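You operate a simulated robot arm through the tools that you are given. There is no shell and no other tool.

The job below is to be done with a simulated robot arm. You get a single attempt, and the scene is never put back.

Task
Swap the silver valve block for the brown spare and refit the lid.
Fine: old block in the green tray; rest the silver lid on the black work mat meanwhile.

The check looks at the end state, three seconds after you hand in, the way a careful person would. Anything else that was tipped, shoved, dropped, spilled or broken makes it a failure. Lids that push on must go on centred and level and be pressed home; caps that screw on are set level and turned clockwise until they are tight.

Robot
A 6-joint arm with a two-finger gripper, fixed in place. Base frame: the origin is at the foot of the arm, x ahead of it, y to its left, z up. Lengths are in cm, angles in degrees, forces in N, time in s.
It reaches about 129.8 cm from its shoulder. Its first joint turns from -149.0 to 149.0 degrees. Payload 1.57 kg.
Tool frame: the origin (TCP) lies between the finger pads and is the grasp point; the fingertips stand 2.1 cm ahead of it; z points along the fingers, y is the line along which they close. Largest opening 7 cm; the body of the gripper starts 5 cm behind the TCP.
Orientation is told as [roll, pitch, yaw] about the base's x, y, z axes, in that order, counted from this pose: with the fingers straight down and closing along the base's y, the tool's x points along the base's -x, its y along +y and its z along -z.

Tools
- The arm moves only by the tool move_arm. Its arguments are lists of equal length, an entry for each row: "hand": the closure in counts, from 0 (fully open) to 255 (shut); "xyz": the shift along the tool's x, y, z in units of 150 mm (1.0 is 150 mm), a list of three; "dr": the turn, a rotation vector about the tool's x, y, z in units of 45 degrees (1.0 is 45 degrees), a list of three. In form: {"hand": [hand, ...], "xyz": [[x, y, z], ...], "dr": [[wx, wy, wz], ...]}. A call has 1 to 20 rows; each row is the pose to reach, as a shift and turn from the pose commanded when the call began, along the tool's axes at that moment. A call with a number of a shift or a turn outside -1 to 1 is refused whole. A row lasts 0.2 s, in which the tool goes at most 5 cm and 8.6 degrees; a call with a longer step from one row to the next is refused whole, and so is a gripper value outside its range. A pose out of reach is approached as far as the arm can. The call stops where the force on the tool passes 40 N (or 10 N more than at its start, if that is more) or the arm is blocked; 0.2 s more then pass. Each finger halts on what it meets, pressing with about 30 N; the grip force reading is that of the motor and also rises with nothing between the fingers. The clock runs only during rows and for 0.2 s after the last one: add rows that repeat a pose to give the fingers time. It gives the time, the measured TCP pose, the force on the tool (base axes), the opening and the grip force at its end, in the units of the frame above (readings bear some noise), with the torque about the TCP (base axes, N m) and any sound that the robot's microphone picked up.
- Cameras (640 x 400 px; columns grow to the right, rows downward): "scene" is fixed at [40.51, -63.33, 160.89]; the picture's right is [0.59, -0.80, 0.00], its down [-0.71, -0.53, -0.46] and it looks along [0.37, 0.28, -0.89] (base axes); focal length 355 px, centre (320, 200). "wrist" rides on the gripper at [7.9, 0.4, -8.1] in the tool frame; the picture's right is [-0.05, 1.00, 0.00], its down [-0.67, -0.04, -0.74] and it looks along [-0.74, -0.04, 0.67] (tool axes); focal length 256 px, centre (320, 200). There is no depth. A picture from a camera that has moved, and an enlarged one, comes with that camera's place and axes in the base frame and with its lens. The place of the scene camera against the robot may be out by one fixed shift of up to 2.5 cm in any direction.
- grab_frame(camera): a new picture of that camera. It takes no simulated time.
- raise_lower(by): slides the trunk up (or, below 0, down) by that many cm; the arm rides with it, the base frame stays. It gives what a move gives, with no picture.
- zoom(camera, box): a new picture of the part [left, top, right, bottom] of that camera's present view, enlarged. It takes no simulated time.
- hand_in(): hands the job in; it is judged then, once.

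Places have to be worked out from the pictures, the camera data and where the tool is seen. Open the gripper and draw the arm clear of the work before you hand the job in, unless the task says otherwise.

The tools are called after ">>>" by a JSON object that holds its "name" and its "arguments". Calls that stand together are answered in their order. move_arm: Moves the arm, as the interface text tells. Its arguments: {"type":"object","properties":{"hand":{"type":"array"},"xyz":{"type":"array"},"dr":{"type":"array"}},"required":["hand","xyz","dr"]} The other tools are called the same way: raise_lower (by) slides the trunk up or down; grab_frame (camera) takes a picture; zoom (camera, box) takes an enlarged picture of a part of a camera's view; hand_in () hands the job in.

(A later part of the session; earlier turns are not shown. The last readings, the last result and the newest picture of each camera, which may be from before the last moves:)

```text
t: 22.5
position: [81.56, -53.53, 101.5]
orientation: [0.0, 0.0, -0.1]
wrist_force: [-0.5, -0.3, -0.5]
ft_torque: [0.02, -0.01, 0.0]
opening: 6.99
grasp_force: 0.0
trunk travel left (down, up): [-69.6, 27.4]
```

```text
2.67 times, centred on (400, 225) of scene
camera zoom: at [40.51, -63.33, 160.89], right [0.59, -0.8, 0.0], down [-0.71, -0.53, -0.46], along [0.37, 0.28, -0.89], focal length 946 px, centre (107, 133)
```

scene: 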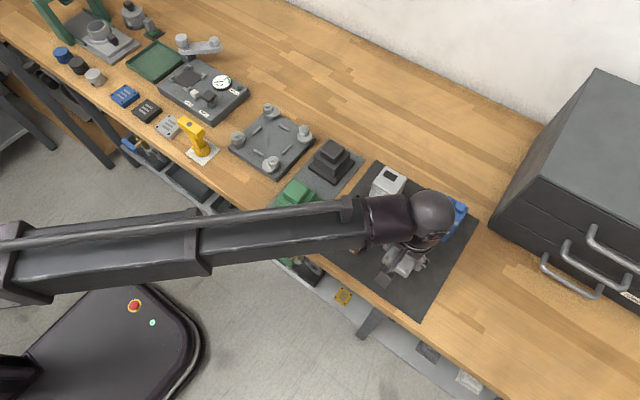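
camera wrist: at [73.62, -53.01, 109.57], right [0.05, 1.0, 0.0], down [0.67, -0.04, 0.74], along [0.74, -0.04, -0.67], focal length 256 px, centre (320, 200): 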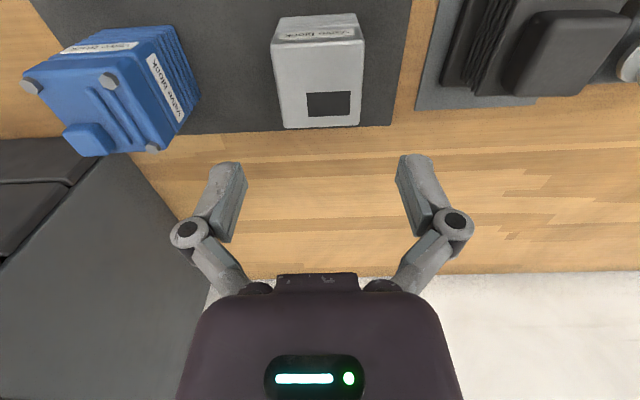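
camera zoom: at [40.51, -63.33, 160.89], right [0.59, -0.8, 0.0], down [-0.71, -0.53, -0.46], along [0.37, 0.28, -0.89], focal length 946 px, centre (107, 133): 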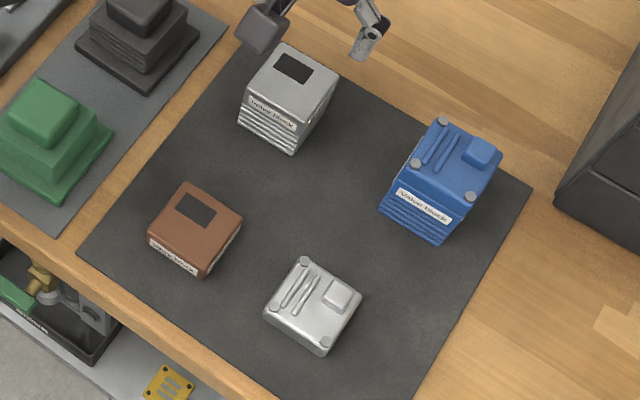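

The block top is centred at about (81.55,-53.46) and the TCP is over it at (81.52,-53.41). I'll lower 6 cm and check, aiming for TCP z≈91.9 (tips ≈89.8, above the base seam).

>>> {"name": "raise_lower", "arguments": {"by": -6}}

>>> {"name": "zoom", "arguments": {"camera": "wrist", "box": [220, 40, 420, 220]}}

```text
t: 23.5
position: [81.46, -53.49, 95.5]
orientation: [-0.1, 0.0, 0.0]
wrist_force: [-0.3, -0.5, 0.6]
ft_torque: [0.03, 0.01, -0.05]
opening: 6.98
grasp_force: 0.1
trunk travel left (down, up): [-63.6, 33.4]
```

```text
2.22 times, centred on (320, 130) of wrist
camera zoom: at [73.6, -53.03, 103.57], right [0.05, 1.0, 0.0], down [0.67, -0.04, 0.74], along [0.74, -0.04, -0.67], focal length 569 px, centre (320, 356)
```

zoom: 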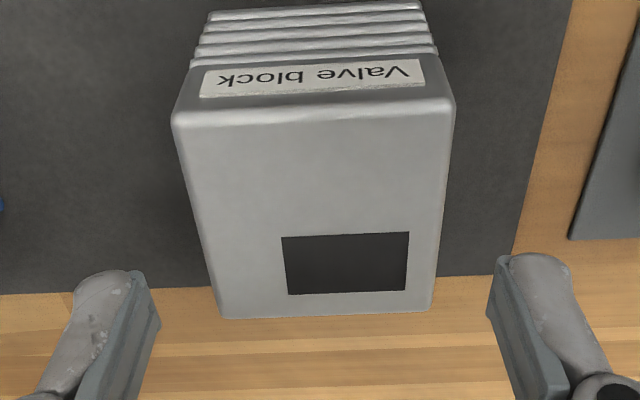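

Well centred. Lower 3.55 cm to TCP ≈91.9.

>>> {"name": "raise_lower", "arguments": {"by": -3.55}}

>>> {"name": "zoom", "arguments": {"camera": "wrist", "box": [220, 70, 420, 240]}}

>>> {"name": "grab_frame", "arguments": {"camera": "scene"}}

```text
t: 24.3
position: [81.52, -53.49, 91.93]
orientation: [0.0, 0.0, 0.1]
wrist_force: [0.0, -0.5, -0.2]
ft_torque: [0.03, -0.04, 0.02]
opening: 6.98
grasp_force: 0.1
trunk travel left (down, up): [-60.0, 37.0]
```

```text
2.35 times, centred on (320, 155) of wrist
camera zoom: at [73.6, -53.03, 100.02], right [0.05, 1.0, 0.0], down [0.67, -0.04, 0.74], along [0.74, -0.04, -0.67], focal length 602 px, centre (320, 306)
```

zoom: 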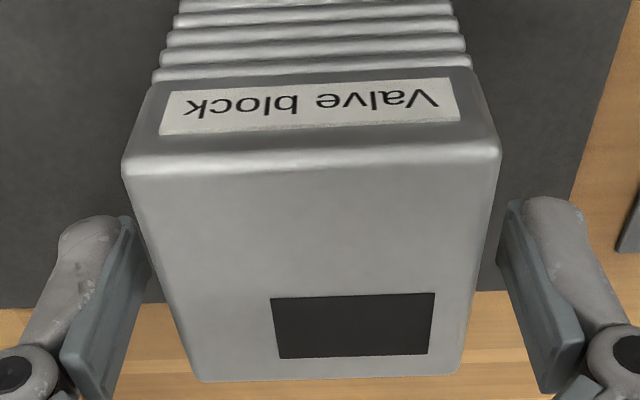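

```text
taken
```

scene: 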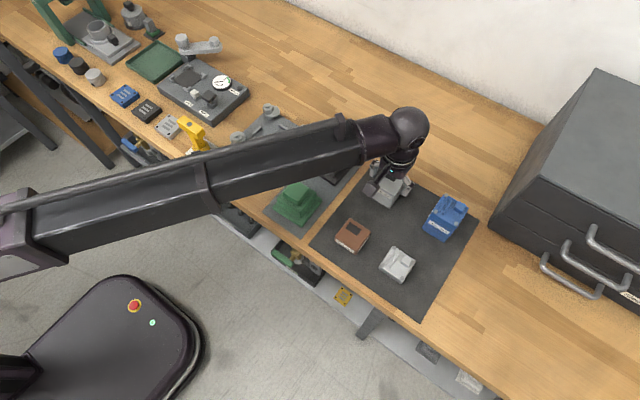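

Tips may be close to the block/base seam (estimates 89.4–89.9), so I raise 0.3 cm for margin and then close on the block.

>>> {"name": "raise_lower", "arguments": {"by": 0.3}}

>>> {"name": "move_arm", "arguments": {"hand": [40, 80, 255, 255, 255], "xyz": [[0, 0, 0], [0, 0, 0], [0, 0, 0], [0, 0, 0], [0, 0, 0]], "dr": [[0, 0, 0], [0, 0, 0], [0, 0, 0], [0, 0, 0], [0, 0, 0]]}}

>>> {"name": "zoom", "arguments": {"camera": "wrist", "box": [220, 70, 420, 240]}}

>>> {"name": "raise_lower", "arguments": {"by": 1}}

>>> {"name": "zoom", "arguments": {"camera": "wrist", "box": [220, 70, 420, 240]}}

```text
t: 24.8
position: [81.53, -53.48, 92.18]
orientation: [-0.1, 0.0, 0.0]
wrist_force: [0.3, 0.5, -0.2]
ft_torque: [0.02, -0.03, 0.02]
opening: 6.99
grasp_force: 0.1
trunk travel left (down, up): [-60.3, 36.7]
```

```text
t: 26.0
position: [81.46, -53.54, 92.11]
orientation: [0.0, 0.0, 0.1]
wrist_force: [0.4, -1.1, 2.7]
ft_torque: [-0.03, -0.02, -0.01]
opening: 5.78
grasp_force: 30.0
trunk travel left (down, up): [-60.3, 36.7]
```

```text
2.35 times, centred on (320, 155) of wrist
camera zoom: at [73.6, -53.03, 100.33], right [0.05, 1.0, 0.0], down [0.67, -0.04, 0.75], along [0.74, -0.04, -0.67], focal length 602 px, centre (320, 306)
```

zoom: 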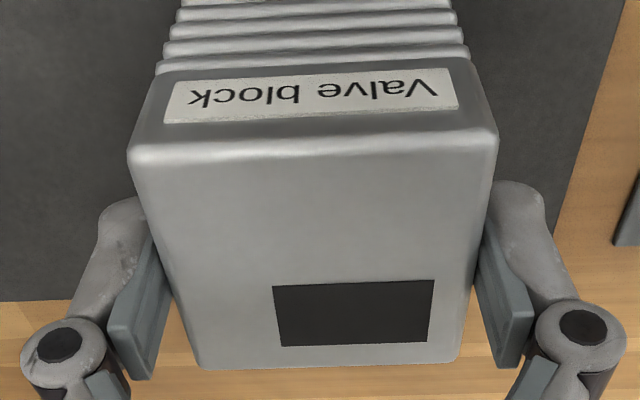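

```text
t: 26.6
position: [81.47, -53.49, 93.16]
orientation: [0.1, 0.0, -0.1]
wrist_force: [0.8, -0.5, -2.2]
ft_torque: [-0.02, 0.01, 0.0]
opening: 5.75
grasp_force: 29.9
trunk travel left (down, up): [-61.3, 35.7]
```

```text
2.35 times, centred on (320, 155) of wrist
camera zoom: at [73.64, -53.04, 101.28], right [0.05, 1.0, 0.0], down [0.67, -0.04, 0.74], along [0.74, -0.04, -0.67], focal length 602 px, centre (320, 306)
```

zoom: 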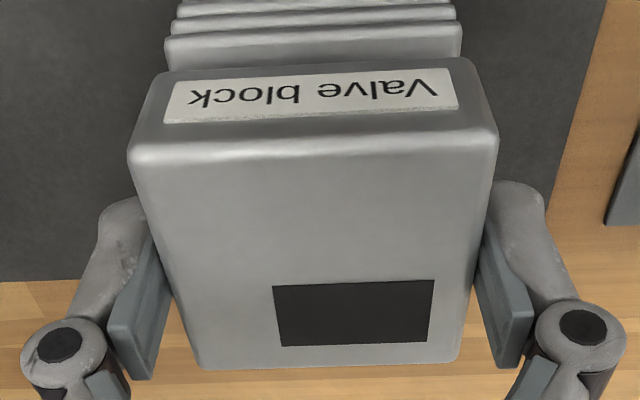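

The block lifts free with the base staying put. I raise to a safe travel height for the trip to the green tray (roughly (79,24)).

>>> {"name": "raise_lower", "arguments": {"by": 20}}

>>> {"name": "zoom", "arguments": {"camera": "wrist", "box": [200, 0, 440, 150]}}

>>> {"name": "zoom", "arguments": {"camera": "scene", "box": [340, 60, 460, 220]}}

```text
t: 28.8
position: [81.53, -53.58, 113.07]
orientation: [0.0, 0.0, 0.1]
wrist_force: [-0.1, 0.1, -1.6]
ft_torque: [-0.01, -0.02, 0.02]
opening: 5.75
grasp_force: 30.2
trunk travel left (down, up): [-81.3, 15.7]
```

```text
2.67 times, centred on (320, 75) of wrist
camera zoom: at [73.64, -53.04, 121.28], right [0.05, 1.0, 0.0], down [0.67, -0.04, 0.74], along [0.74, -0.04, -0.67], focal length 683 px, centre (320, 533)
```

zoom: 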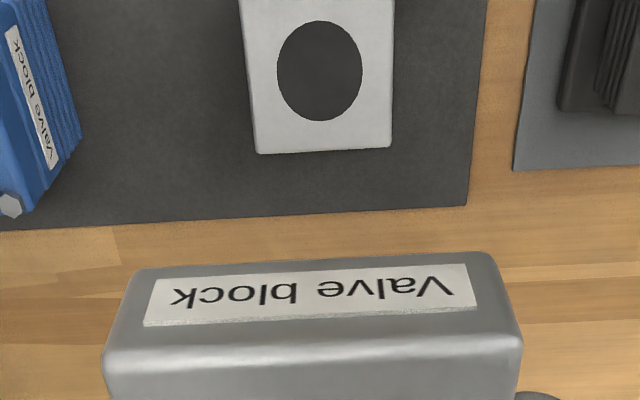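

```text
2.50 times, centred on (400, 140) of scene
camera zoom: at [40.51, -63.33, 160.89], right [0.59, -0.8, 0.0], down [-0.71, -0.53, -0.46], along [0.37, 0.28, -0.89], focal length 887 px, centre (120, 350)
```

zoom: 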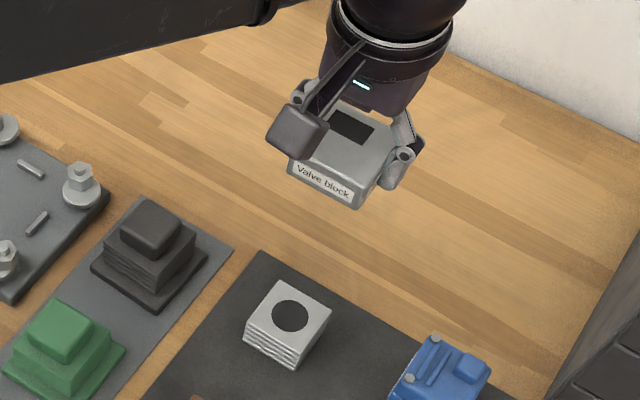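

The base's top with its round mark is exposed and undisturbed. Now traverse +y toward the tray in 15 cm segments at block bottom ≈110 (well above everything nearby).

>>> {"name": "move_arm", "arguments": {"hand": [255, 255, 255, 255, 255], "xyz": [[0, 0.16, 0], [0, 0.42, 0], [0, 0.7, 0], [0, 0.95, 0], [0, 1.0, 0]], "dr": [[0, 0, 0], [0, 0, 0], [0, 0, 0], [0, 0, 0], [0, 0, 0]]}}

>>> {"name": "move_arm", "arguments": {"hand": [255, 255, 255, 255, 255], "xyz": [[0, 0.16, 0], [0, 0.42, 0], [0, 0.7, 0], [0, 0.95, 0], [0, 1.0, 0]], "dr": [[0, 0, 0], [0, 0, 0], [0, 0, 0], [0, 0, 0], [0, 0, 0]]}}

>>> {"name": "grab_frame", "arguments": {"camera": "scene"}}

>>> {"name": "grab_frame", "arguments": {"camera": "wrist"}}

```text
t: 30.0
position: [81.7, -38.35, 113.06]
orientation: [0.1, 0.0, 0.0]
wrist_force: [-0.6, -0.5, -2.6]
ft_torque: [0.01, -0.01, -0.01]
opening: 5.74
grasp_force: 29.6
trunk travel left (down, up): [-81.3, 15.7]
```

```text
t: 31.2
position: [81.56, -23.51, 113.12]
orientation: [-0.1, 0.0, -0.1]
wrist_force: [0.4, -0.9, -2.4]
ft_torque: [-0.02, 0.0, -0.02]
opening: 5.75
grasp_force: 29.7
trunk travel left (down, up): [-81.3, 15.7]
```

```text
taken
```

scene: 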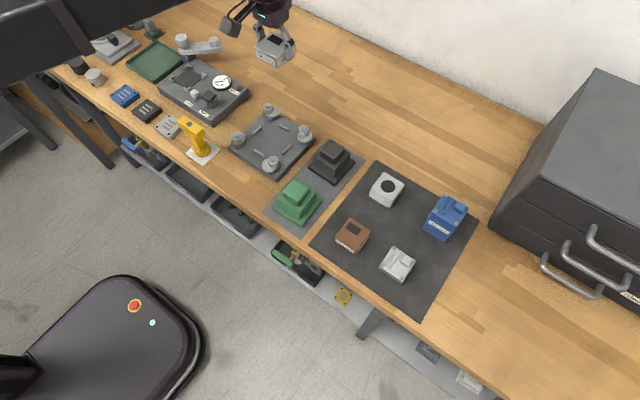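

```text
taken
camera wrist: at [73.63, -22.99, 121.3], right [0.05, 1.0, 0.0], down [0.67, -0.04, 0.74], along [0.74, -0.04, -0.67], focal length 256 px, centre (320, 200)
```

wrist: 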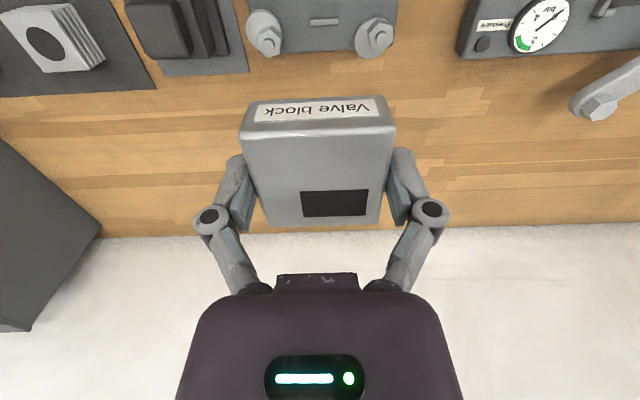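

Travel is clear; the gauge rig's lever sits well below the block. Continue two more segments.

>>> {"name": "move_arm", "arguments": {"hand": [255, 255, 255, 255, 255], "xyz": [[0, 0.16, 0], [0, 0.42, 0], [0, 0.7, 0], [0, 0.95, 0], [0, 1.0, 0]], "dr": [[0, 0, 0], [0, 0, 0], [0, 0, 0], [0, 0, 0], [0, 0, 0]]}}

>>> {"name": "move_arm", "arguments": {"hand": [255, 255, 255, 255, 255], "xyz": [[0.03, 0.16, 0], [0.07, 0.42, 0], [0.1, 0.7, 0], [0.13, 0.95, 0], [0.15, 1.0, 0]], "dr": [[0, 0, 0], [0, 0, 0], [0, 0, 0], [0, 0, 0], [0, 0, 0]]}}

>>> {"name": "grab_frame", "arguments": {"camera": "scene"}}

>>> {"name": "grab_frame", "arguments": {"camera": "wrist"}}

```text
t: 32.4
position: [81.65, -8.55, 113.19]
orientation: [0.1, 0.0, -0.1]
wrist_force: [0.4, -0.7, -1.9]
ft_torque: [-0.01, -0.03, -0.02]
opening: 5.76
grasp_force: 29.9
trunk travel left (down, up): [-81.3, 15.7]
```

```text
t: 33.6
position: [79.57, 6.41, 113.28]
orientation: [0.1, 0.0, -0.1]
wrist_force: [-0.3, 0.1, -2.2]
ft_torque: [-0.02, -0.02, 0.02]
opening: 5.74
grasp_force: 30.2
trunk travel left (down, up): [-81.3, 15.7]
```

```text
taken
```

scene: 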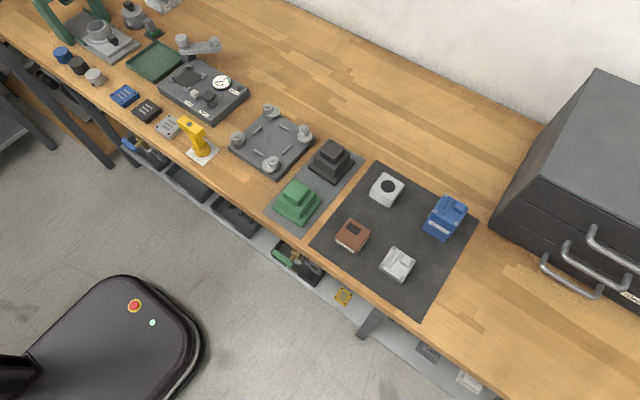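

```text
taken
camera wrist: at [71.6, 6.88, 121.31], right [0.05, 1.0, 0.0], down [0.67, -0.04, 0.74], along [0.74, -0.04, -0.67], focal length 256 px, centre (320, 200)
```

wrist: 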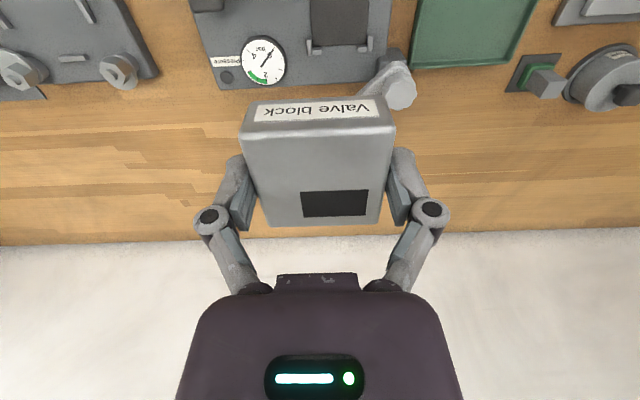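

The tray spans about x 73–85, y 17.7–29.7 in base coordinates; its centre is ≈(79.1,23.7). Moving on toward it, still at height.

>>> {"name": "move_arm", "arguments": {"hand": [255, 255, 255, 255, 255], "xyz": [[0, 0.16, 0], [0, 0.42, 0], [0, 0.7, 0], [0, 0.95, 0], [0, 1.0, 0]], "dr": [[0, 0, 0], [0, 0, 0], [0, 0, 0], [0, 0, 0], [0, 0, 0]]}}

>>> {"name": "grab_frame", "arguments": {"camera": "wrist"}}

>>> {"name": "grab_frame", "arguments": {"camera": "scene"}}

```text
t: 34.8
position: [79.59, 21.74, 113.24]
orientation: [0.0, 0.1, -0.2]
wrist_force: [0.1, 0.4, -1.8]
ft_torque: [0.01, -0.01, 0.0]
opening: 5.72
grasp_force: 30.2
trunk travel left (down, up): [-81.3, 15.7]
```

```text
taken
camera wrist: at [71.64, 22.0, 121.3], right [0.05, 1.0, 0.0], down [0.67, -0.04, 0.74], along [0.74, -0.04, -0.67], focal length 256 px, centre (320, 200)
```

wrist: 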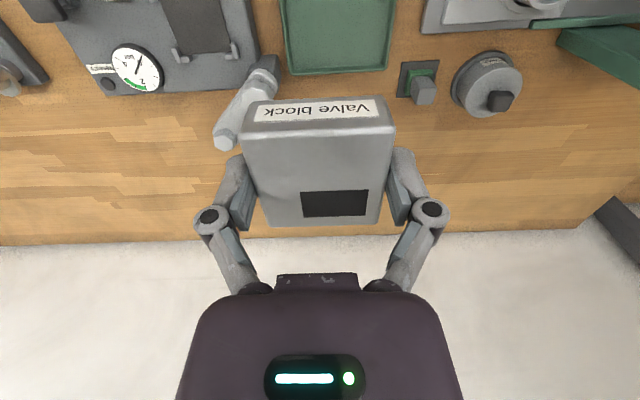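

```text
taken
```

scene: 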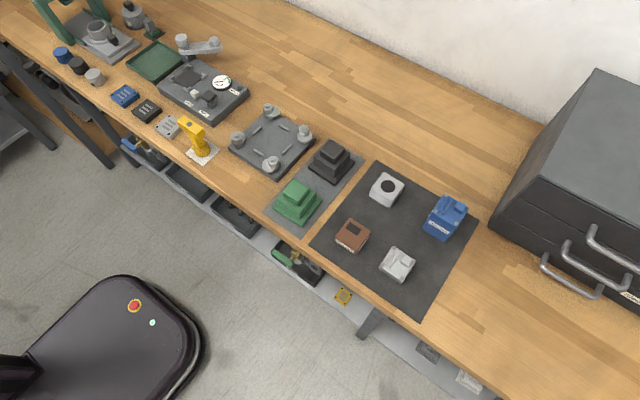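

Lever pivot is near (82,15.5), so I'll place at (77.8,23.9), keeping the gripper's line clear of it in x. Move there, then lower 12 cm and look.

>>> {"name": "move_arm", "arguments": {"hand": [255, 255, 255], "xyz": [[0.06, 0.08, 0], [0.116, 0.153, 0], [0.116, 0.153, 0]], "dr": [[0, 0, 0], [0, 0, 0], [0, 0, 0]]}}

>>> {"name": "raise_lower", "arguments": {"by": -12}}

>>> {"name": "grab_frame", "arguments": {"camera": "wrist"}}

>>> {"name": "zoom", "arguments": {"camera": "scene", "box": [60, 0, 260, 125]}}

```text
t: 35.6
position: [77.59, 23.78, 113.23]
orientation: [0.0, -0.1, -0.1]
wrist_force: [-0.3, -0.8, -2.4]
ft_torque: [-0.01, -0.01, 0.03]
opening: 5.77
grasp_force: 29.5
trunk travel left (down, up): [-81.3, 15.7]
```

```text
t: 37.1
position: [77.62, 23.59, 101.23]
orientation: [-0.1, 0.0, 0.0]
wrist_force: [0.1, 1.0, -2.5]
ft_torque: [0.01, 0.02, -0.01]
opening: 5.73
grasp_force: 30.3
trunk travel left (down, up): [-69.3, 27.7]
```

```text
taken
camera wrist: at [69.76, 24.24, 109.31], right [0.05, 1.0, 0.0], down [0.67, -0.04, 0.74], along [0.74, -0.04, -0.67], focal length 256 px, centre (320, 200)
```

wrist: 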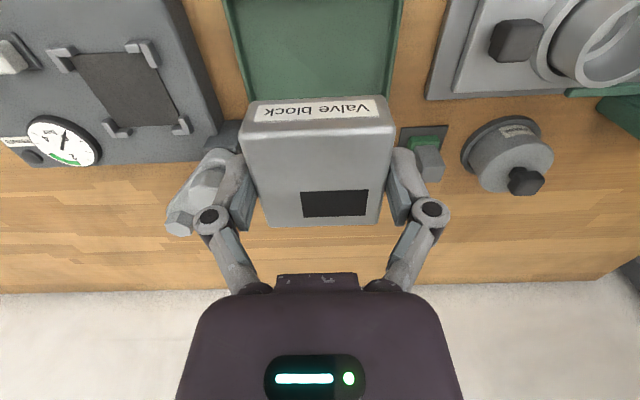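

```text
3.20 times, centred on (160, 62) of scene
camera zoom: at [40.51, -63.33, 160.89], right [0.59, -0.8, 0.0], down [-0.71, -0.53, -0.46], along [0.37, 0.28, -0.89], focal length 1135 px, centre (832, 640)
```

zoom: 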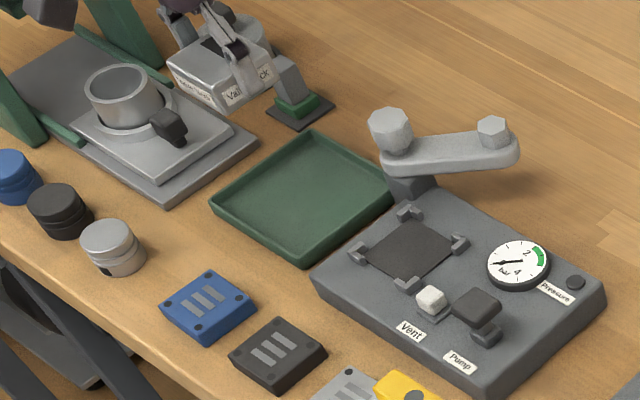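

Tray spans y≈17.4–30, x≈73–85; TCP is at (77.66,23.84). I nudge +0.6 cm in x for rim margin and lower 10 cm.

>>> {"name": "move_arm", "arguments": {"hand": [255, 255], "xyz": [[-0.04, 0, 0], [-0.04, 0, 0]], "dr": [[0, 0, 0], [0, 0, 0]]}}

>>> {"name": "raise_lower", "arguments": {"by": -9}}

>>> {"name": "grab_frame", "arguments": {"camera": "wrist"}}

>>> {"name": "zoom", "arguments": {"camera": "scene", "box": [60, 0, 260, 125]}}

```text
t: 37.7
position: [78.28, 23.68, 101.18]
orientation: [-0.1, -0.1, -0.1]
wrist_force: [0.0, -0.9, -1.4]
ft_torque: [0.01, -0.02, 0.01]
opening: 5.73
grasp_force: 30.0
trunk travel left (down, up): [-69.3, 27.7]
```

```text
t: 38.9
position: [78.25, 23.71, 92.12]
orientation: [0.0, 0.0, 0.0]
wrist_force: [0.7, -0.6, -2.0]
ft_torque: [0.01, -0.07, -0.01]
opening: 5.75
grasp_force: 30.2
trunk travel left (down, up): [-60.3, 36.7]
```

```text
taken
camera wrist: at [70.37, 24.26, 100.31], right [0.05, 1.0, 0.0], down [0.67, -0.04, 0.74], along [0.74, -0.04, -0.67], focal length 256 px, centre (320, 200)
```

wrist: 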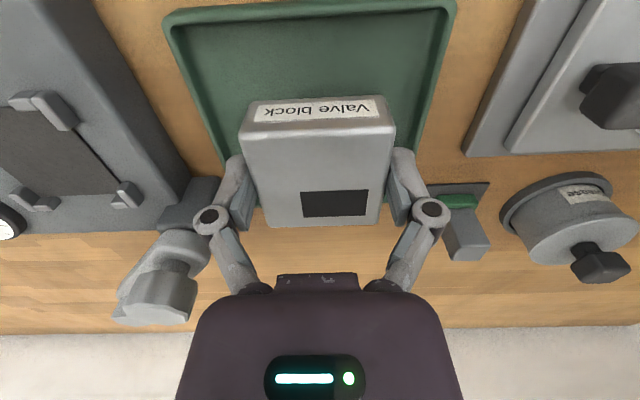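

```text
3.20 times, centred on (160, 62) of scene
camera zoom: at [40.51, -63.33, 160.89], right [0.59, -0.8, 0.0], down [-0.71, -0.53, -0.46], along [0.37, 0.28, -0.89], focal length 1135 px, centre (832, 640)
```

zoom: 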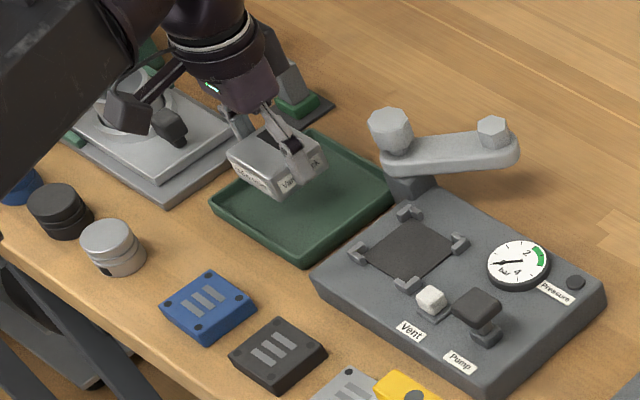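

The block hangs inside the tray outline with clearance to rim and lever. I lower 2.6 cm then go in small steps to contact.

>>> {"name": "raise_lower", "arguments": {"by": -2.6}}

>>> {"name": "raise_lower", "arguments": {"by": -0.2}}

>>> {"name": "raise_lower", "arguments": {"by": -0.15}}

```text
t: 39.6
position: [78.23, 23.8, 89.59]
orientation: [0.0, 0.1, 0.0]
wrist_force: [0.0, -0.5, -1.6]
ft_torque: [0.02, -0.01, -0.02]
opening: 5.78
grasp_force: 29.8
trunk travel left (down, up): [-57.7, 39.3]
```

```text
t: 40.1
position: [78.17, 23.68, 89.43]
orientation: [0.0, 0.0, 0.0]
wrist_force: [0.8, 1.2, -1.9]
ft_torque: [-0.02, 0.03, -0.01]
opening: 5.76
grasp_force: 30.1
trunk travel left (down, up): [-57.5, 39.5]
```

```text
t: 40.7
position: [78.27, 23.76, 89.14]
orientation: [0.1, 0.0, -0.1]
wrist_force: [0.5, -0.5, -1.6]
ft_torque: [0.03, -0.02, 0.0]
opening: 5.76
grasp_force: 30.2
trunk travel left (down, up): [-57.4, 39.6]
```

No contact yet at TCP ≈89.2; keep stepping.

>>> {"name": "raise_lower", "arguments": {"by": -0.15}}

>>> {"name": "raise_lower", "arguments": {"by": -0.15}}

```text
t: 41.2
position: [78.18, 23.85, 89.11]
orientation: [0.1, 0.0, -0.1]
wrist_force: [-0.4, 0.3, -1.9]
ft_torque: [0.02, 0.01, 0.03]
opening: 5.74
grasp_force: 30.2
trunk travel left (down, up): [-57.2, 39.8]
```

```text
t: 41.7
position: [78.24, 23.78, 88.96]
orientation: [0.0, 0.0, 0.0]
wrist_force: [-0.4, 0.1, -2.0]
ft_torque: [0.0, 0.0, 0.03]
opening: 5.72
grasp_force: 30.3
trunk travel left (down, up): [-57.1, 39.9]
```

Still only weight on the sensor; continue.

>>> {"name": "raise_lower", "arguments": {"by": -0.15}}

>>> {"name": "raise_lower", "arguments": {"by": -0.12}}

```text
t: 42.2
position: [78.18, 23.74, 88.82]
orientation: [0.0, 0.0, 0.0]
wrist_force: [1.5, 0.7, 3.7]
ft_torque: [-0.03, 0.01, 0.02]
opening: 5.76
grasp_force: 30.0
trunk travel left (down, up): [-56.9, 40.1]
```

```text
t: 42.7
position: [78.19, 23.77, 88.71]
orientation: [0.0, -0.1, 0.0]
wrist_force: [6.1, 1.6, 18.5]
ft_torque: [0.04, -0.12, -0.01]
opening: 5.76
grasp_force: 29.7
trunk travel left (down, up): [-56.8, 40.2]
```

Touchdown on the tray floor at TCP ≈88.83. Ease up 0.1 and open to about 6.5 cm, keeping fingers off the tray walls.

>>> {"name": "raise_lower", "arguments": {"by": 0.12}}

>>> {"name": "move_arm", "arguments": {"hand": [60, 30, 20, 18, 18], "xyz": [[0, 0, 0], [0, 0, 0], [0, 0, 0], [0, 0, 0], [0, 0, 0]], "dr": [[0, 0, 0], [0, 0, 0], [0, 0, 0], [0, 0, 0], [0, 0, 0]]}}

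>>> {"name": "grab_frame", "arguments": {"camera": "wrist"}}

```text
t: 43.2
position: [78.23, 23.75, 88.73]
orientation: [-0.1, -0.1, -0.1]
wrist_force: [1.0, 0.4, 2.8]
ft_torque: [0.14, -0.17, 0.01]
opening: 5.76
grasp_force: 29.9
trunk travel left (down, up): [-56.9, 40.1]
```

```text
t: 44.4
position: [78.36, 23.77, 88.79]
orientation: [0.0, 0.0, 0.0]
wrist_force: [0.1, 0.3, -0.5]
ft_torque: [0.01, 0.03, -0.01]
opening: 6.5
grasp_force: 0.0
trunk travel left (down, up): [-56.9, 40.1]
```

```text
taken
camera wrist: at [70.36, 24.26, 96.91], right [0.05, 1.0, 0.0], down [0.67, -0.04, 0.74], along [0.74, -0.04, -0.67], focal length 256 px, centre (320, 200)
```

wrist: 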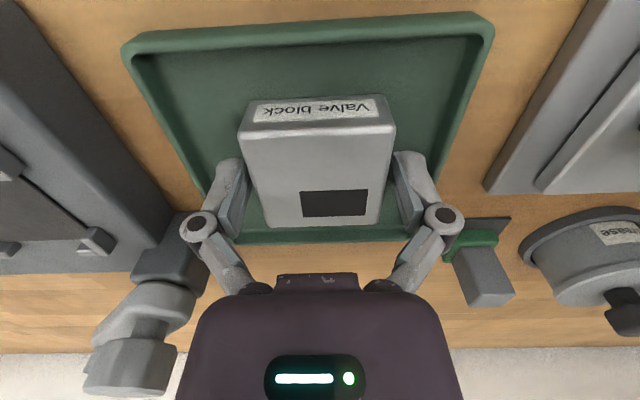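

Old block is sitting flat in the tray. Raise 24 cm and travel back toward the brown spare.

>>> {"name": "raise_lower", "arguments": {"by": 24}}

>>> {"name": "move_arm", "arguments": {"hand": [18, 10, 0, 0, 0], "xyz": [[0.02, -0.16, 0], [0.06, -0.42, 0], [0.1, -0.7, 0], [0.14, -0.95, 0], [0.15, -1.0, 0]], "dr": [[0, 0, 0], [0, 0, 0], [0, 0, 0], [0, 0, 0], [0, 0, 0]]}}

>>> {"name": "move_arm", "arguments": {"hand": [0, 0, 0, 0, 0], "xyz": [[0.02, -0.16, 0], [0.06, -0.42, 0], [0.1, -0.7, 0], [0.14, -0.95, 0], [0.15, -1.0, 0]], "dr": [[0, 0, 0], [0, 0, 0], [0, 0, 0], [0, 0, 0], [0, 0, 0]]}}

>>> {"name": "move_arm", "arguments": {"hand": [0, 0, 0, 0, 0], "xyz": [[0.02, -0.16, 0], [0.06, -0.42, 0], [0.1, -0.7, 0], [0.14, -0.95, 0], [0.15, -1.0, 0]], "dr": [[0, 0, 0], [0, 0, 0], [0, 0, 0], [0, 0, 0], [0, 0, 0]]}}

>>> {"name": "grab_frame", "arguments": {"camera": "scene"}}

```text
t: 46.9
position: [78.25, 23.78, 112.75]
orientation: [0.1, 0.0, 0.0]
wrist_force: [0.2, 1.2, -0.3]
ft_torque: [-0.01, 0.0, 0.02]
opening: 6.53
grasp_force: 0.1
trunk travel left (down, up): [-80.9, 16.1]
```

```text
t: 48.1
position: [75.95, 8.76, 112.83]
orientation: [0.0, 0.0, 0.1]
wrist_force: [0.2, 0.0, 0.2]
ft_torque: [0.0, 0.01, 0.01]
opening: 6.98
grasp_force: 0.0
trunk travel left (down, up): [-80.9, 16.1]
```

```text
t: 49.3
position: [73.69, -6.26, 112.86]
orientation: [0.0, 0.1, 0.0]
wrist_force: [0.0, -0.8, 0.7]
ft_torque: [0.01, 0.0, -0.01]
opening: 6.99
grasp_force: 0.1
trunk travel left (down, up): [-80.9, 16.1]
```

```text
t: 50.5
position: [71.41, -21.21, 112.81]
orientation: [0.0, 0.0, 0.0]
wrist_force: [0.7, -0.7, -0.1]
ft_torque: [-0.03, 0.0, -0.04]
opening: 7.03
grasp_force: 0.1
trunk travel left (down, up): [-80.9, 16.1]
```

```text
taken
```

scene: 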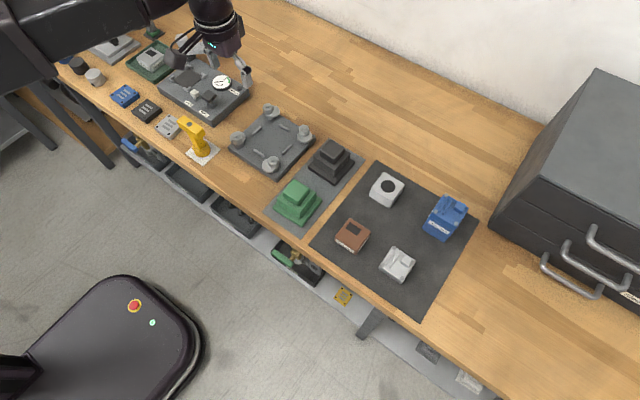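

The old block is in the tray. Continue two more segments to above the brown spare.

>>> {"name": "move_arm", "arguments": {"hand": [0, 0, 0, 0, 0], "xyz": [[0.02, -0.16, 0], [0.06, -0.42, 0], [0.1, -0.7, 0], [0.14, -0.95, 0], [0.15, -1.0, 0]], "dr": [[0, 0, 0], [0, 0, 0], [0, 0, 0], [0, 0, 0], [0, 0, 0]]}}

>>> {"name": "move_arm", "arguments": {"hand": [0, 0, 0, 0, 0, 0], "xyz": [[0.04, -0.18, 0], [0.1, -0.45, 0], [0.15, -0.7, 0], [0.2, -0.95, 0], [0.21, -1.0, 0], [0.21, -1.0, 0]], "dr": [[0, 0, 0], [0, 0, 0], [0, 0, 0], [0, 0, 0], [0, 0, 0], [0, 0, 0]]}}

>>> {"name": "raise_lower", "arguments": {"by": -13}}

>>> {"name": "grab_frame", "arguments": {"camera": "wrist"}}

>>> {"name": "grab_frame", "arguments": {"camera": "scene"}}

```text
t: 51.7
position: [69.08, -36.17, 112.79]
orientation: [0.0, 0.0, 0.1]
wrist_force: [0.2, 0.2, -0.1]
ft_torque: [-0.03, 0.01, -0.01]
opening: 7.0
grasp_force: 0.2
trunk travel left (down, up): [-80.9, 16.1]
```

```text
t: 53.1
position: [65.93, -51.23, 112.77]
orientation: [-0.1, 0.1, -0.1]
wrist_force: [0.1, 0.1, 0.4]
ft_torque: [0.02, 0.0, 0.01]
opening: 6.99
grasp_force: 0.1
trunk travel left (down, up): [-80.9, 16.1]
```

```text
t: 54.7
position: [65.95, -51.18, 99.9]
orientation: [0.0, 0.0, -0.1]
wrist_force: [0.5, -0.9, -0.5]
ft_torque: [0.04, -0.01, -0.01]
opening: 7.01
grasp_force: 0.0
trunk travel left (down, up): [-67.9, 29.1]
```

```text
taken
camera wrist: at [58.1, -50.75, 107.92], right [0.05, 1.0, 0.0], down [0.67, -0.04, 0.74], along [0.74, -0.04, -0.67], focal length 256 px, centre (320, 200)
```

wrist: 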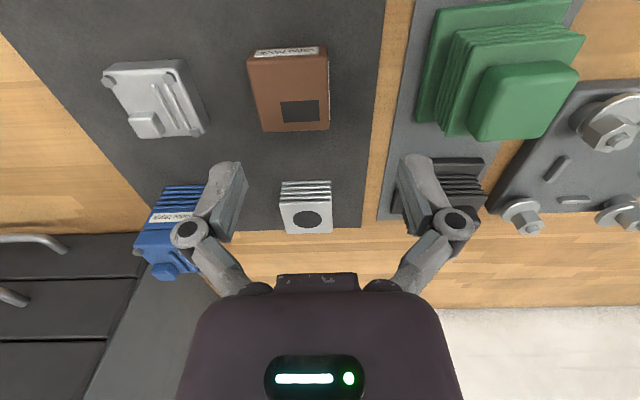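

```text
taken
```

scene: 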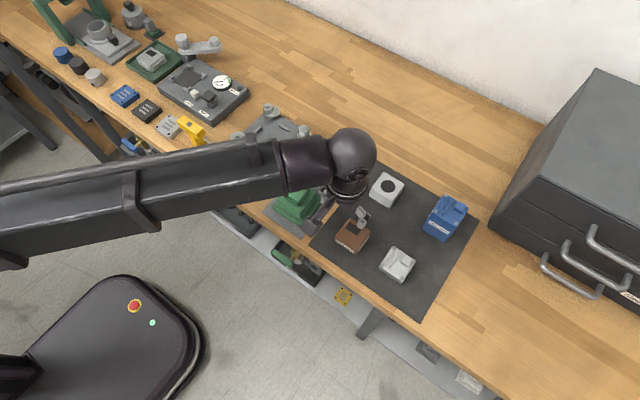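

I zoom on the brown block to measure its centre and yaw.

>>> {"name": "zoom", "arguments": {"camera": "wrist", "box": [225, 30, 355, 145]}}

```text
3.48 times, centred on (290, 88) of wrist
camera zoom: at [58.1, -50.75, 107.92], right [0.05, 1.0, 0.0], down [0.67, -0.04, 0.74], along [0.74, -0.04, -0.67], focal length 890 px, centre (424, 591)
```

zoom: 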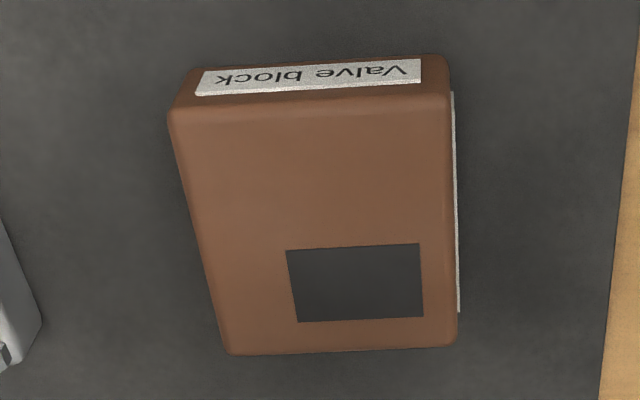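

Brown block centre ≈(67.44,-53.42), yaw within ~1° of zero just like the silver one. I move the TCP over it and lower to the same relative height as my silver reference view.

>>> {"name": "move_arm", "arguments": {"hand": [0, 0, 0], "xyz": [[-0.05, -0.08, 0], [-0.094, -0.148, 0], [-0.094, -0.148, 0]], "dr": [[0, 0, 0], [0, 0, 0], [0, 0, 0]]}}

>>> {"name": "raise_lower", "arguments": {"by": -7.8}}

>>> {"name": "zoom", "arguments": {"camera": "wrist", "box": [220, 40, 420, 220]}}

>>> {"name": "grab_frame", "arguments": {"camera": "wrist"}}

```text
t: 55.5
position: [67.35, -53.4, 99.79]
orientation: [0.0, 0.1, 0.0]
wrist_force: [-1.1, -0.7, 0.7]
ft_torque: [0.0, 0.04, 0.0]
opening: 7.0
grasp_force: 0.0
trunk travel left (down, up): [-67.9, 29.1]
```

```text
t: 56.6
position: [67.32, -53.4, 91.93]
orientation: [-0.1, 0.0, -0.1]
wrist_force: [-0.2, -0.1, 1.8]
ft_torque: [-0.03, 0.02, -0.02]
opening: 7.01
grasp_force: 0.1
trunk travel left (down, up): [-60.1, 36.9]
```

```text
2.22 times, centred on (320, 130) of wrist
camera zoom: at [59.49, -52.95, 100.12], right [0.05, 1.0, 0.0], down [0.67, -0.04, 0.74], along [0.74, -0.04, -0.67], focal length 569 px, centre (320, 356)
```

zoom: 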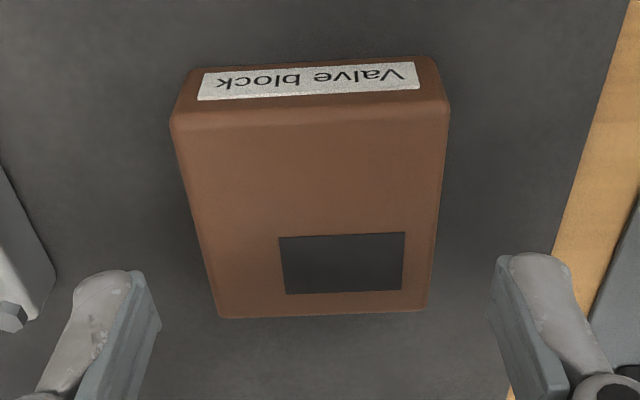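

```text
taken
camera wrist: at [59.49, -52.95, 100.12], right [0.05, 1.0, 0.0], down [0.67, -0.04, 0.74], along [0.74, -0.04, -0.67], focal length 256 px, centre (320, 200)
```

wrist: 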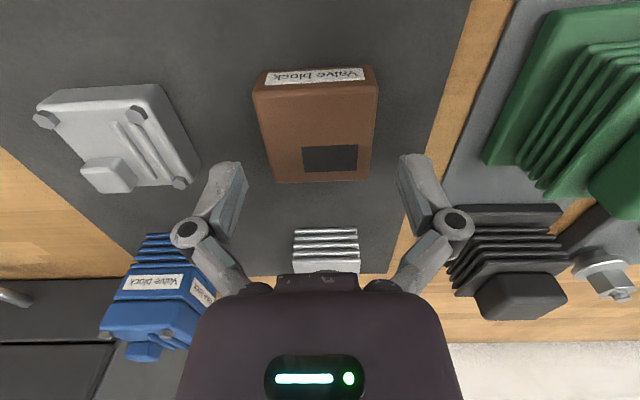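

Brown's pixels match the silver reference within 2–3 px (≈0.05 cm in y), x matches. I nudge y by -0.05 and lower 3.25 cm to grip height.

>>> {"name": "move_arm", "arguments": {"hand": [0, 0], "xyz": [[0, -0.003, 0], [0, -0.003, 0]], "dr": [[0, 0, 0], [0, 0, 0]]}}

>>> {"name": "raise_lower", "arguments": {"by": -3.25}}

>>> {"name": "zoom", "arguments": {"camera": "wrist", "box": [220, 70, 420, 240]}}

```text
t: 57.2
position: [67.31, -53.49, 92.01]
orientation: [0.0, 0.0, 0.0]
wrist_force: [0.5, -1.1, -0.9]
ft_torque: [-0.01, 0.0, -0.01]
opening: 6.99
grasp_force: 0.1
trunk travel left (down, up): [-60.1, 36.9]
```

```text
t: 58.0
position: [67.41, -53.55, 88.86]
orientation: [0.0, -0.1, -0.1]
wrist_force: [-0.2, 0.1, 0.1]
ft_torque: [-0.02, 0.03, 0.02]
opening: 7.02
grasp_force: 0.3
trunk travel left (down, up): [-56.9, 40.1]
```

```text
2.35 times, centred on (320, 155) of wrist
camera zoom: at [59.48, -52.99, 96.86], right [0.05, 1.0, 0.0], down [0.67, -0.04, 0.74], along [0.74, -0.04, -0.67], focal length 602 px, centre (320, 306)
```

zoom: 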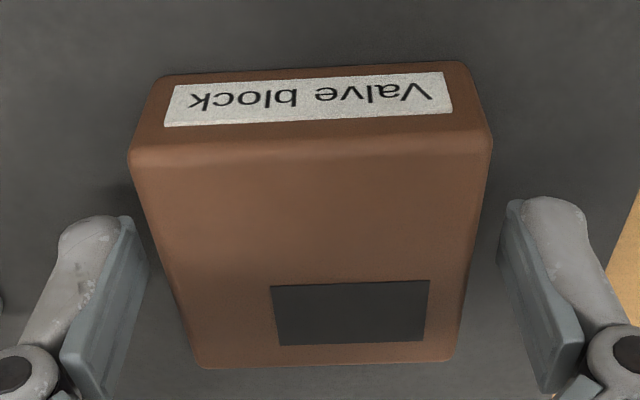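

Matches the silver grip reference closely. Close on the brown block.

>>> {"name": "move_arm", "arguments": {"hand": [40, 80, 255, 255, 255], "xyz": [[0, 0, 0], [0, 0, 0], [0, 0, 0], [0, 0, 0], [0, 0, 0]], "dr": [[0, 0, 0], [0, 0, 0], [0, 0, 0], [0, 0, 0], [0, 0, 0]]}}

>>> {"name": "zoom", "arguments": {"camera": "wrist", "box": [220, 70, 420, 240]}}

```text
t: 59.2
position: [67.32, -53.51, 88.72]
orientation: [0.1, 0.0, -0.1]
wrist_force: [1.5, -4.2, 5.8]
ft_torque: [-0.3, -0.01, 0.09]
opening: 5.76
grasp_force: 30.5
trunk travel left (down, up): [-56.9, 40.1]
```

```text
2.35 times, centred on (320, 155) of wrist
camera zoom: at [59.47, -53.01, 96.88], right [0.05, 1.0, 0.0], down [0.67, -0.04, 0.75], along [0.74, -0.04, -0.67], focal length 602 px, centre (320, 306)
```

zoom: 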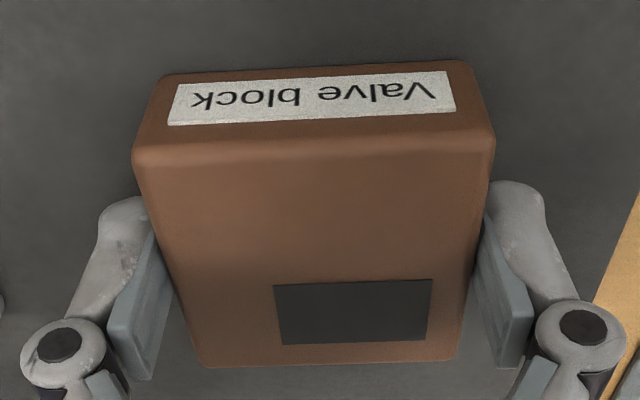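

Brown gripped at 5.76 cm with nearly identical image offsets to the silver block's. Lift 10 cm.

>>> {"name": "raise_lower", "arguments": {"by": 10}}

>>> {"name": "grab_frame", "arguments": {"camera": "wrist"}}

```text
t: 60.5
position: [67.25, -53.47, 98.63]
orientation: [0.0, 0.0, 0.0]
wrist_force: [0.1, -0.3, -0.9]
ft_torque: [0.04, -0.03, -0.02]
opening: 5.73
grasp_force: 29.9
trunk travel left (down, up): [-66.9, 30.1]
```

```text
taken
camera wrist: at [59.5, -53.01, 106.84], right [0.05, 1.0, 0.0], down [0.67, -0.04, 0.74], along [0.74, -0.04, -0.67], focal length 256 px, centre (320, 200)
```

wrist: 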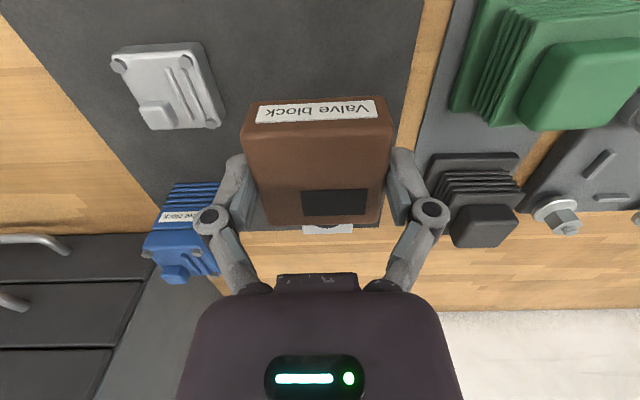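

Lifted. Move +14.14 cm in x to the exact tool position where the silver block was lifted (camera at (73.64,-53.04)).

>>> {"name": "move_arm", "arguments": {"hand": [255, 255, 255, 255, 255, 255, 255], "xyz": [[-0.15, 0, 0], [-0.35, 0, 0], [-0.55, 0, 0], [-0.75, -0.001, 0], [-0.9, -0.002, 0], [-0.9427, -0.002, 0], [-0.9427, -0.002, 0]], "dr": [[0, 0, 0], [0, 0, 0], [0, 0, 0], [0, 0, 0], [0, 0, 0], [0, 0, 0], [0, 0, 0]]}}

>>> {"name": "grab_frame", "arguments": {"camera": "wrist"}}

>>> {"name": "zoom", "arguments": {"camera": "scene", "box": [340, 110, 440, 220]}}

```text
t: 62.1
position: [81.41, -53.7, 98.76]
orientation: [0.0, 0.0, 0.0]
wrist_force: [-0.3, -0.1, -2.5]
ft_torque: [0.0, 0.02, 0.0]
opening: 5.74
grasp_force: 30.3
trunk travel left (down, up): [-66.9, 30.1]
```

```text
taken
camera wrist: at [73.56, -53.19, 106.84], right [0.05, 1.0, 0.0], down [0.67, -0.04, 0.74], along [0.74, -0.04, -0.67], focal length 256 px, centre (320, 200)
```

wrist: 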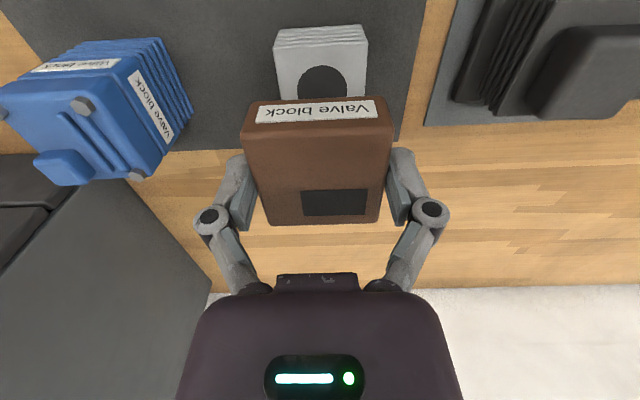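

```text
3.64 times, centred on (390, 165) of scene
camera zoom: at [40.51, -63.33, 160.89], right [0.59, -0.8, 0.0], down [-0.71, -0.53, -0.46], along [0.37, 0.28, -0.89], focal length 1290 px, centre (66, 327)
```

zoom: 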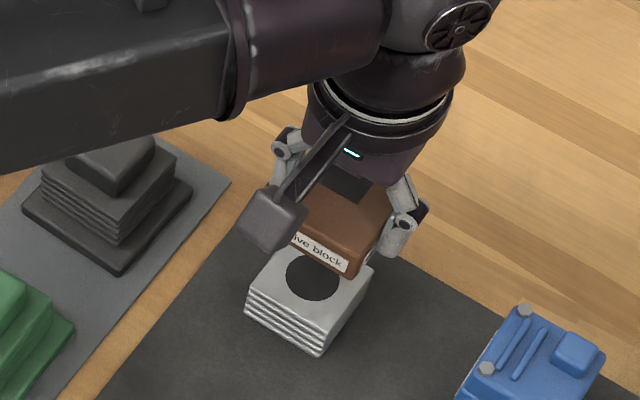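

The tool ended 0.08 short in x and 0.15 off in y relative to the reference, so I correct that.

>>> {"name": "move_arm", "arguments": {"hand": [255, 255, 255], "xyz": [[-0.0053, 0.01, 0], [-0.0053, 0.01, 0], [-0.0053, 0.01, 0]], "dr": [[0, 0, 0], [0, 0, 0], [0, 0, 0]]}}

>>> {"name": "zoom", "arguments": {"camera": "wrist", "box": [220, 0, 420, 150]}}

```text
t: 62.9
position: [81.45, -53.52, 98.67]
orientation: [0.0, 0.0, 0.0]
wrist_force: [0.9, -0.4, -1.3]
ft_torque: [-0.01, -0.03, -0.02]
opening: 5.77
grasp_force: 29.9
trunk travel left (down, up): [-66.9, 30.1]
```

```text
2.67 times, centred on (320, 75) of wrist
camera zoom: at [73.69, -53.04, 106.84], right [0.05, 1.0, 0.0], down [0.67, -0.04, 0.74], along [0.74, -0.04, -0.67], focal length 683 px, centre (320, 533)
```

zoom: 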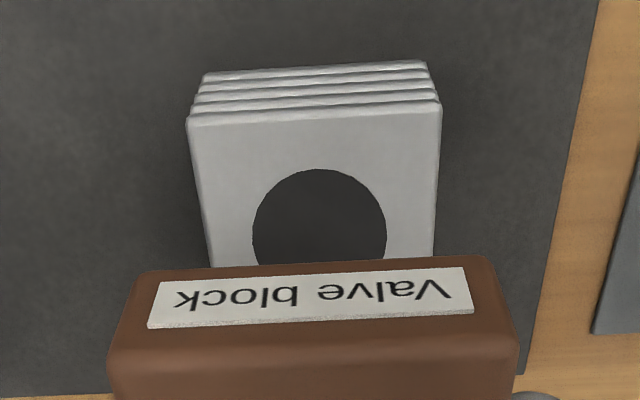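

Reference for the seated silver block was camera (73.60–73.62,-53.03); I trim -0.07 cm in x and then descend.

>>> {"name": "move_arm", "arguments": {"hand": [255, 255, 255], "xyz": [[0.0045, 0, 0], [0.0045, 0, 0], [0.0045, 0, 0]], "dr": [[0, 0, 0], [0, 0, 0], [0, 0, 0]]}}

>>> {"name": "raise_lower", "arguments": {"by": -5.2}}

>>> {"name": "zoom", "arguments": {"camera": "wrist", "box": [220, 50, 420, 220]}}

>>> {"name": "zoom", "arguments": {"camera": "scene", "box": [340, 130, 440, 220]}}

```text
t: 63.7
position: [81.55, -53.5, 98.9]
orientation: [0.0, -0.1, 0.0]
wrist_force: [1.2, 0.1, -1.8]
ft_torque: [0.0, 0.02, 0.02]
opening: 5.74
grasp_force: 29.9
trunk travel left (down, up): [-66.9, 30.1]
```

```text
t: 64.7
position: [81.6, -53.49, 93.61]
orientation: [-0.1, -0.1, 0.0]
wrist_force: [0.2, 0.1, -2.1]
ft_torque: [0.0, 0.01, -0.02]
opening: 5.73
grasp_force: 30.2
trunk travel left (down, up): [-61.7, 35.3]
```

```text
2.35 times, centred on (320, 135) of wrist
camera zoom: at [73.64, -53.0, 101.65], right [0.05, 1.0, 0.0], down [0.67, -0.04, 0.74], along [0.74, -0.04, -0.67], focal length 602 px, centre (320, 353)
```

zoom: 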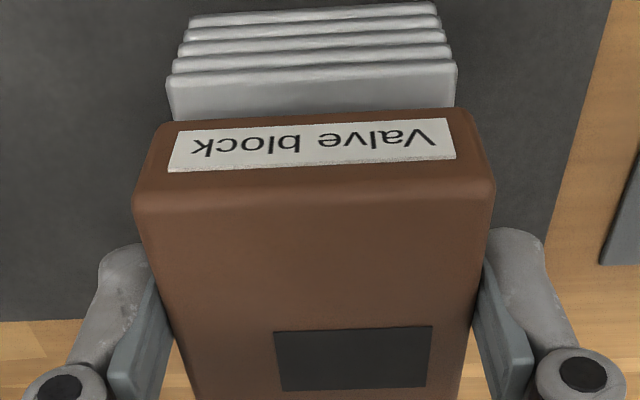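

```text
4.44 times, centred on (390, 175) of scene
camera zoom: at [40.51, -63.33, 160.89], right [0.59, -0.8, 0.0], down [-0.71, -0.53, -0.46], along [0.37, 0.28, -0.89], focal length 1576 px, centre (9, 311)
```

zoom: 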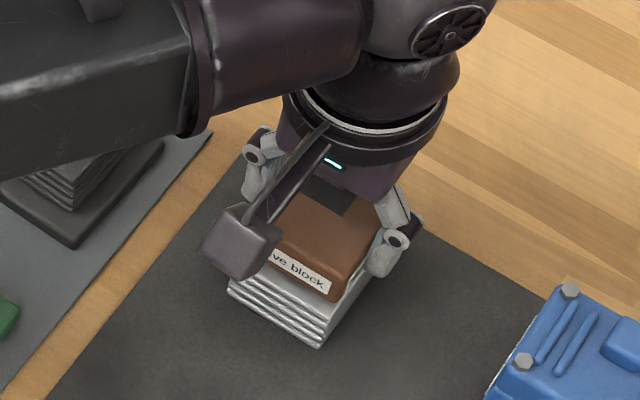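

Aligned within 0.04 cm of the silver block's original place. Lower 1.0 cm then 0.1 cm steps until contact (expected TCP ≈92.3).

>>> {"name": "raise_lower", "arguments": {"by": -1.0}}

>>> {"name": "raise_lower", "arguments": {"by": -0.12}}

>>> {"name": "raise_lower", "arguments": {"by": -0.1}}

```text
t: 65.2
position: [81.51, -53.53, 92.49]
orientation: [0.0, 0.0, 0.0]
wrist_force: [0.1, -0.2, -1.7]
ft_torque: [-0.03, 0.0, 0.0]
opening: 5.74
grasp_force: 29.9
trunk travel left (down, up): [-60.7, 36.3]
```

```text
t: 65.8
position: [81.53, -53.43, 92.51]
orientation: [0.1, 0.0, 0.0]
wrist_force: [0.2, -0.5, -1.6]
ft_torque: [0.01, -0.01, -0.01]
opening: 5.74
grasp_force: 29.9
trunk travel left (down, up): [-60.6, 36.4]
```

```text
t: 66.3
position: [81.42, -53.4, 92.41]
orientation: [-0.1, 0.0, 0.0]
wrist_force: [2.3, -1.0, 5.2]
ft_torque: [-0.16, -0.06, 0.05]
opening: 5.75
grasp_force: 29.8
trunk travel left (down, up): [-60.5, 36.5]
```

Contact begins at TCP ≈92.35. One more small press to seat, then check the view.

>>> {"name": "raise_lower", "arguments": {"by": -0.08}}

>>> {"name": "zoom", "arguments": {"camera": "wrist", "box": [220, 70, 420, 240]}}

```text
t: 66.8
position: [81.45, -53.46, 92.36]
orientation: [-0.1, -0.1, 0.0]
wrist_force: [5.6, -3.7, 15.2]
ft_torque: [-0.11, -0.04, 0.02]
opening: 5.76
grasp_force: 29.9
trunk travel left (down, up): [-60.4, 36.6]
```

```text
2.35 times, centred on (320, 155) of wrist
camera zoom: at [73.59, -52.97, 100.46], right [0.05, 1.0, 0.0], down [0.67, -0.04, 0.75], along [0.74, -0.04, -0.67], focal length 602 px, centre (320, 306)
```

zoom: 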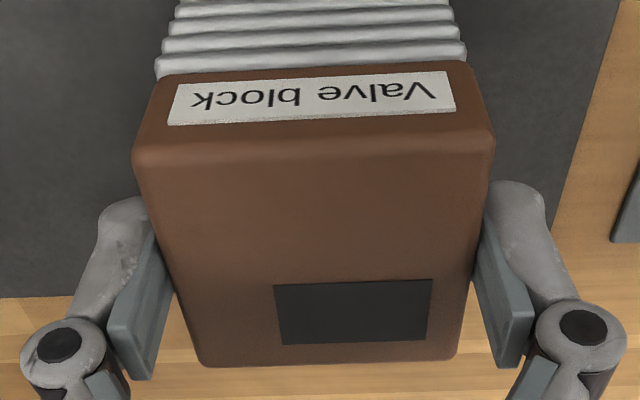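

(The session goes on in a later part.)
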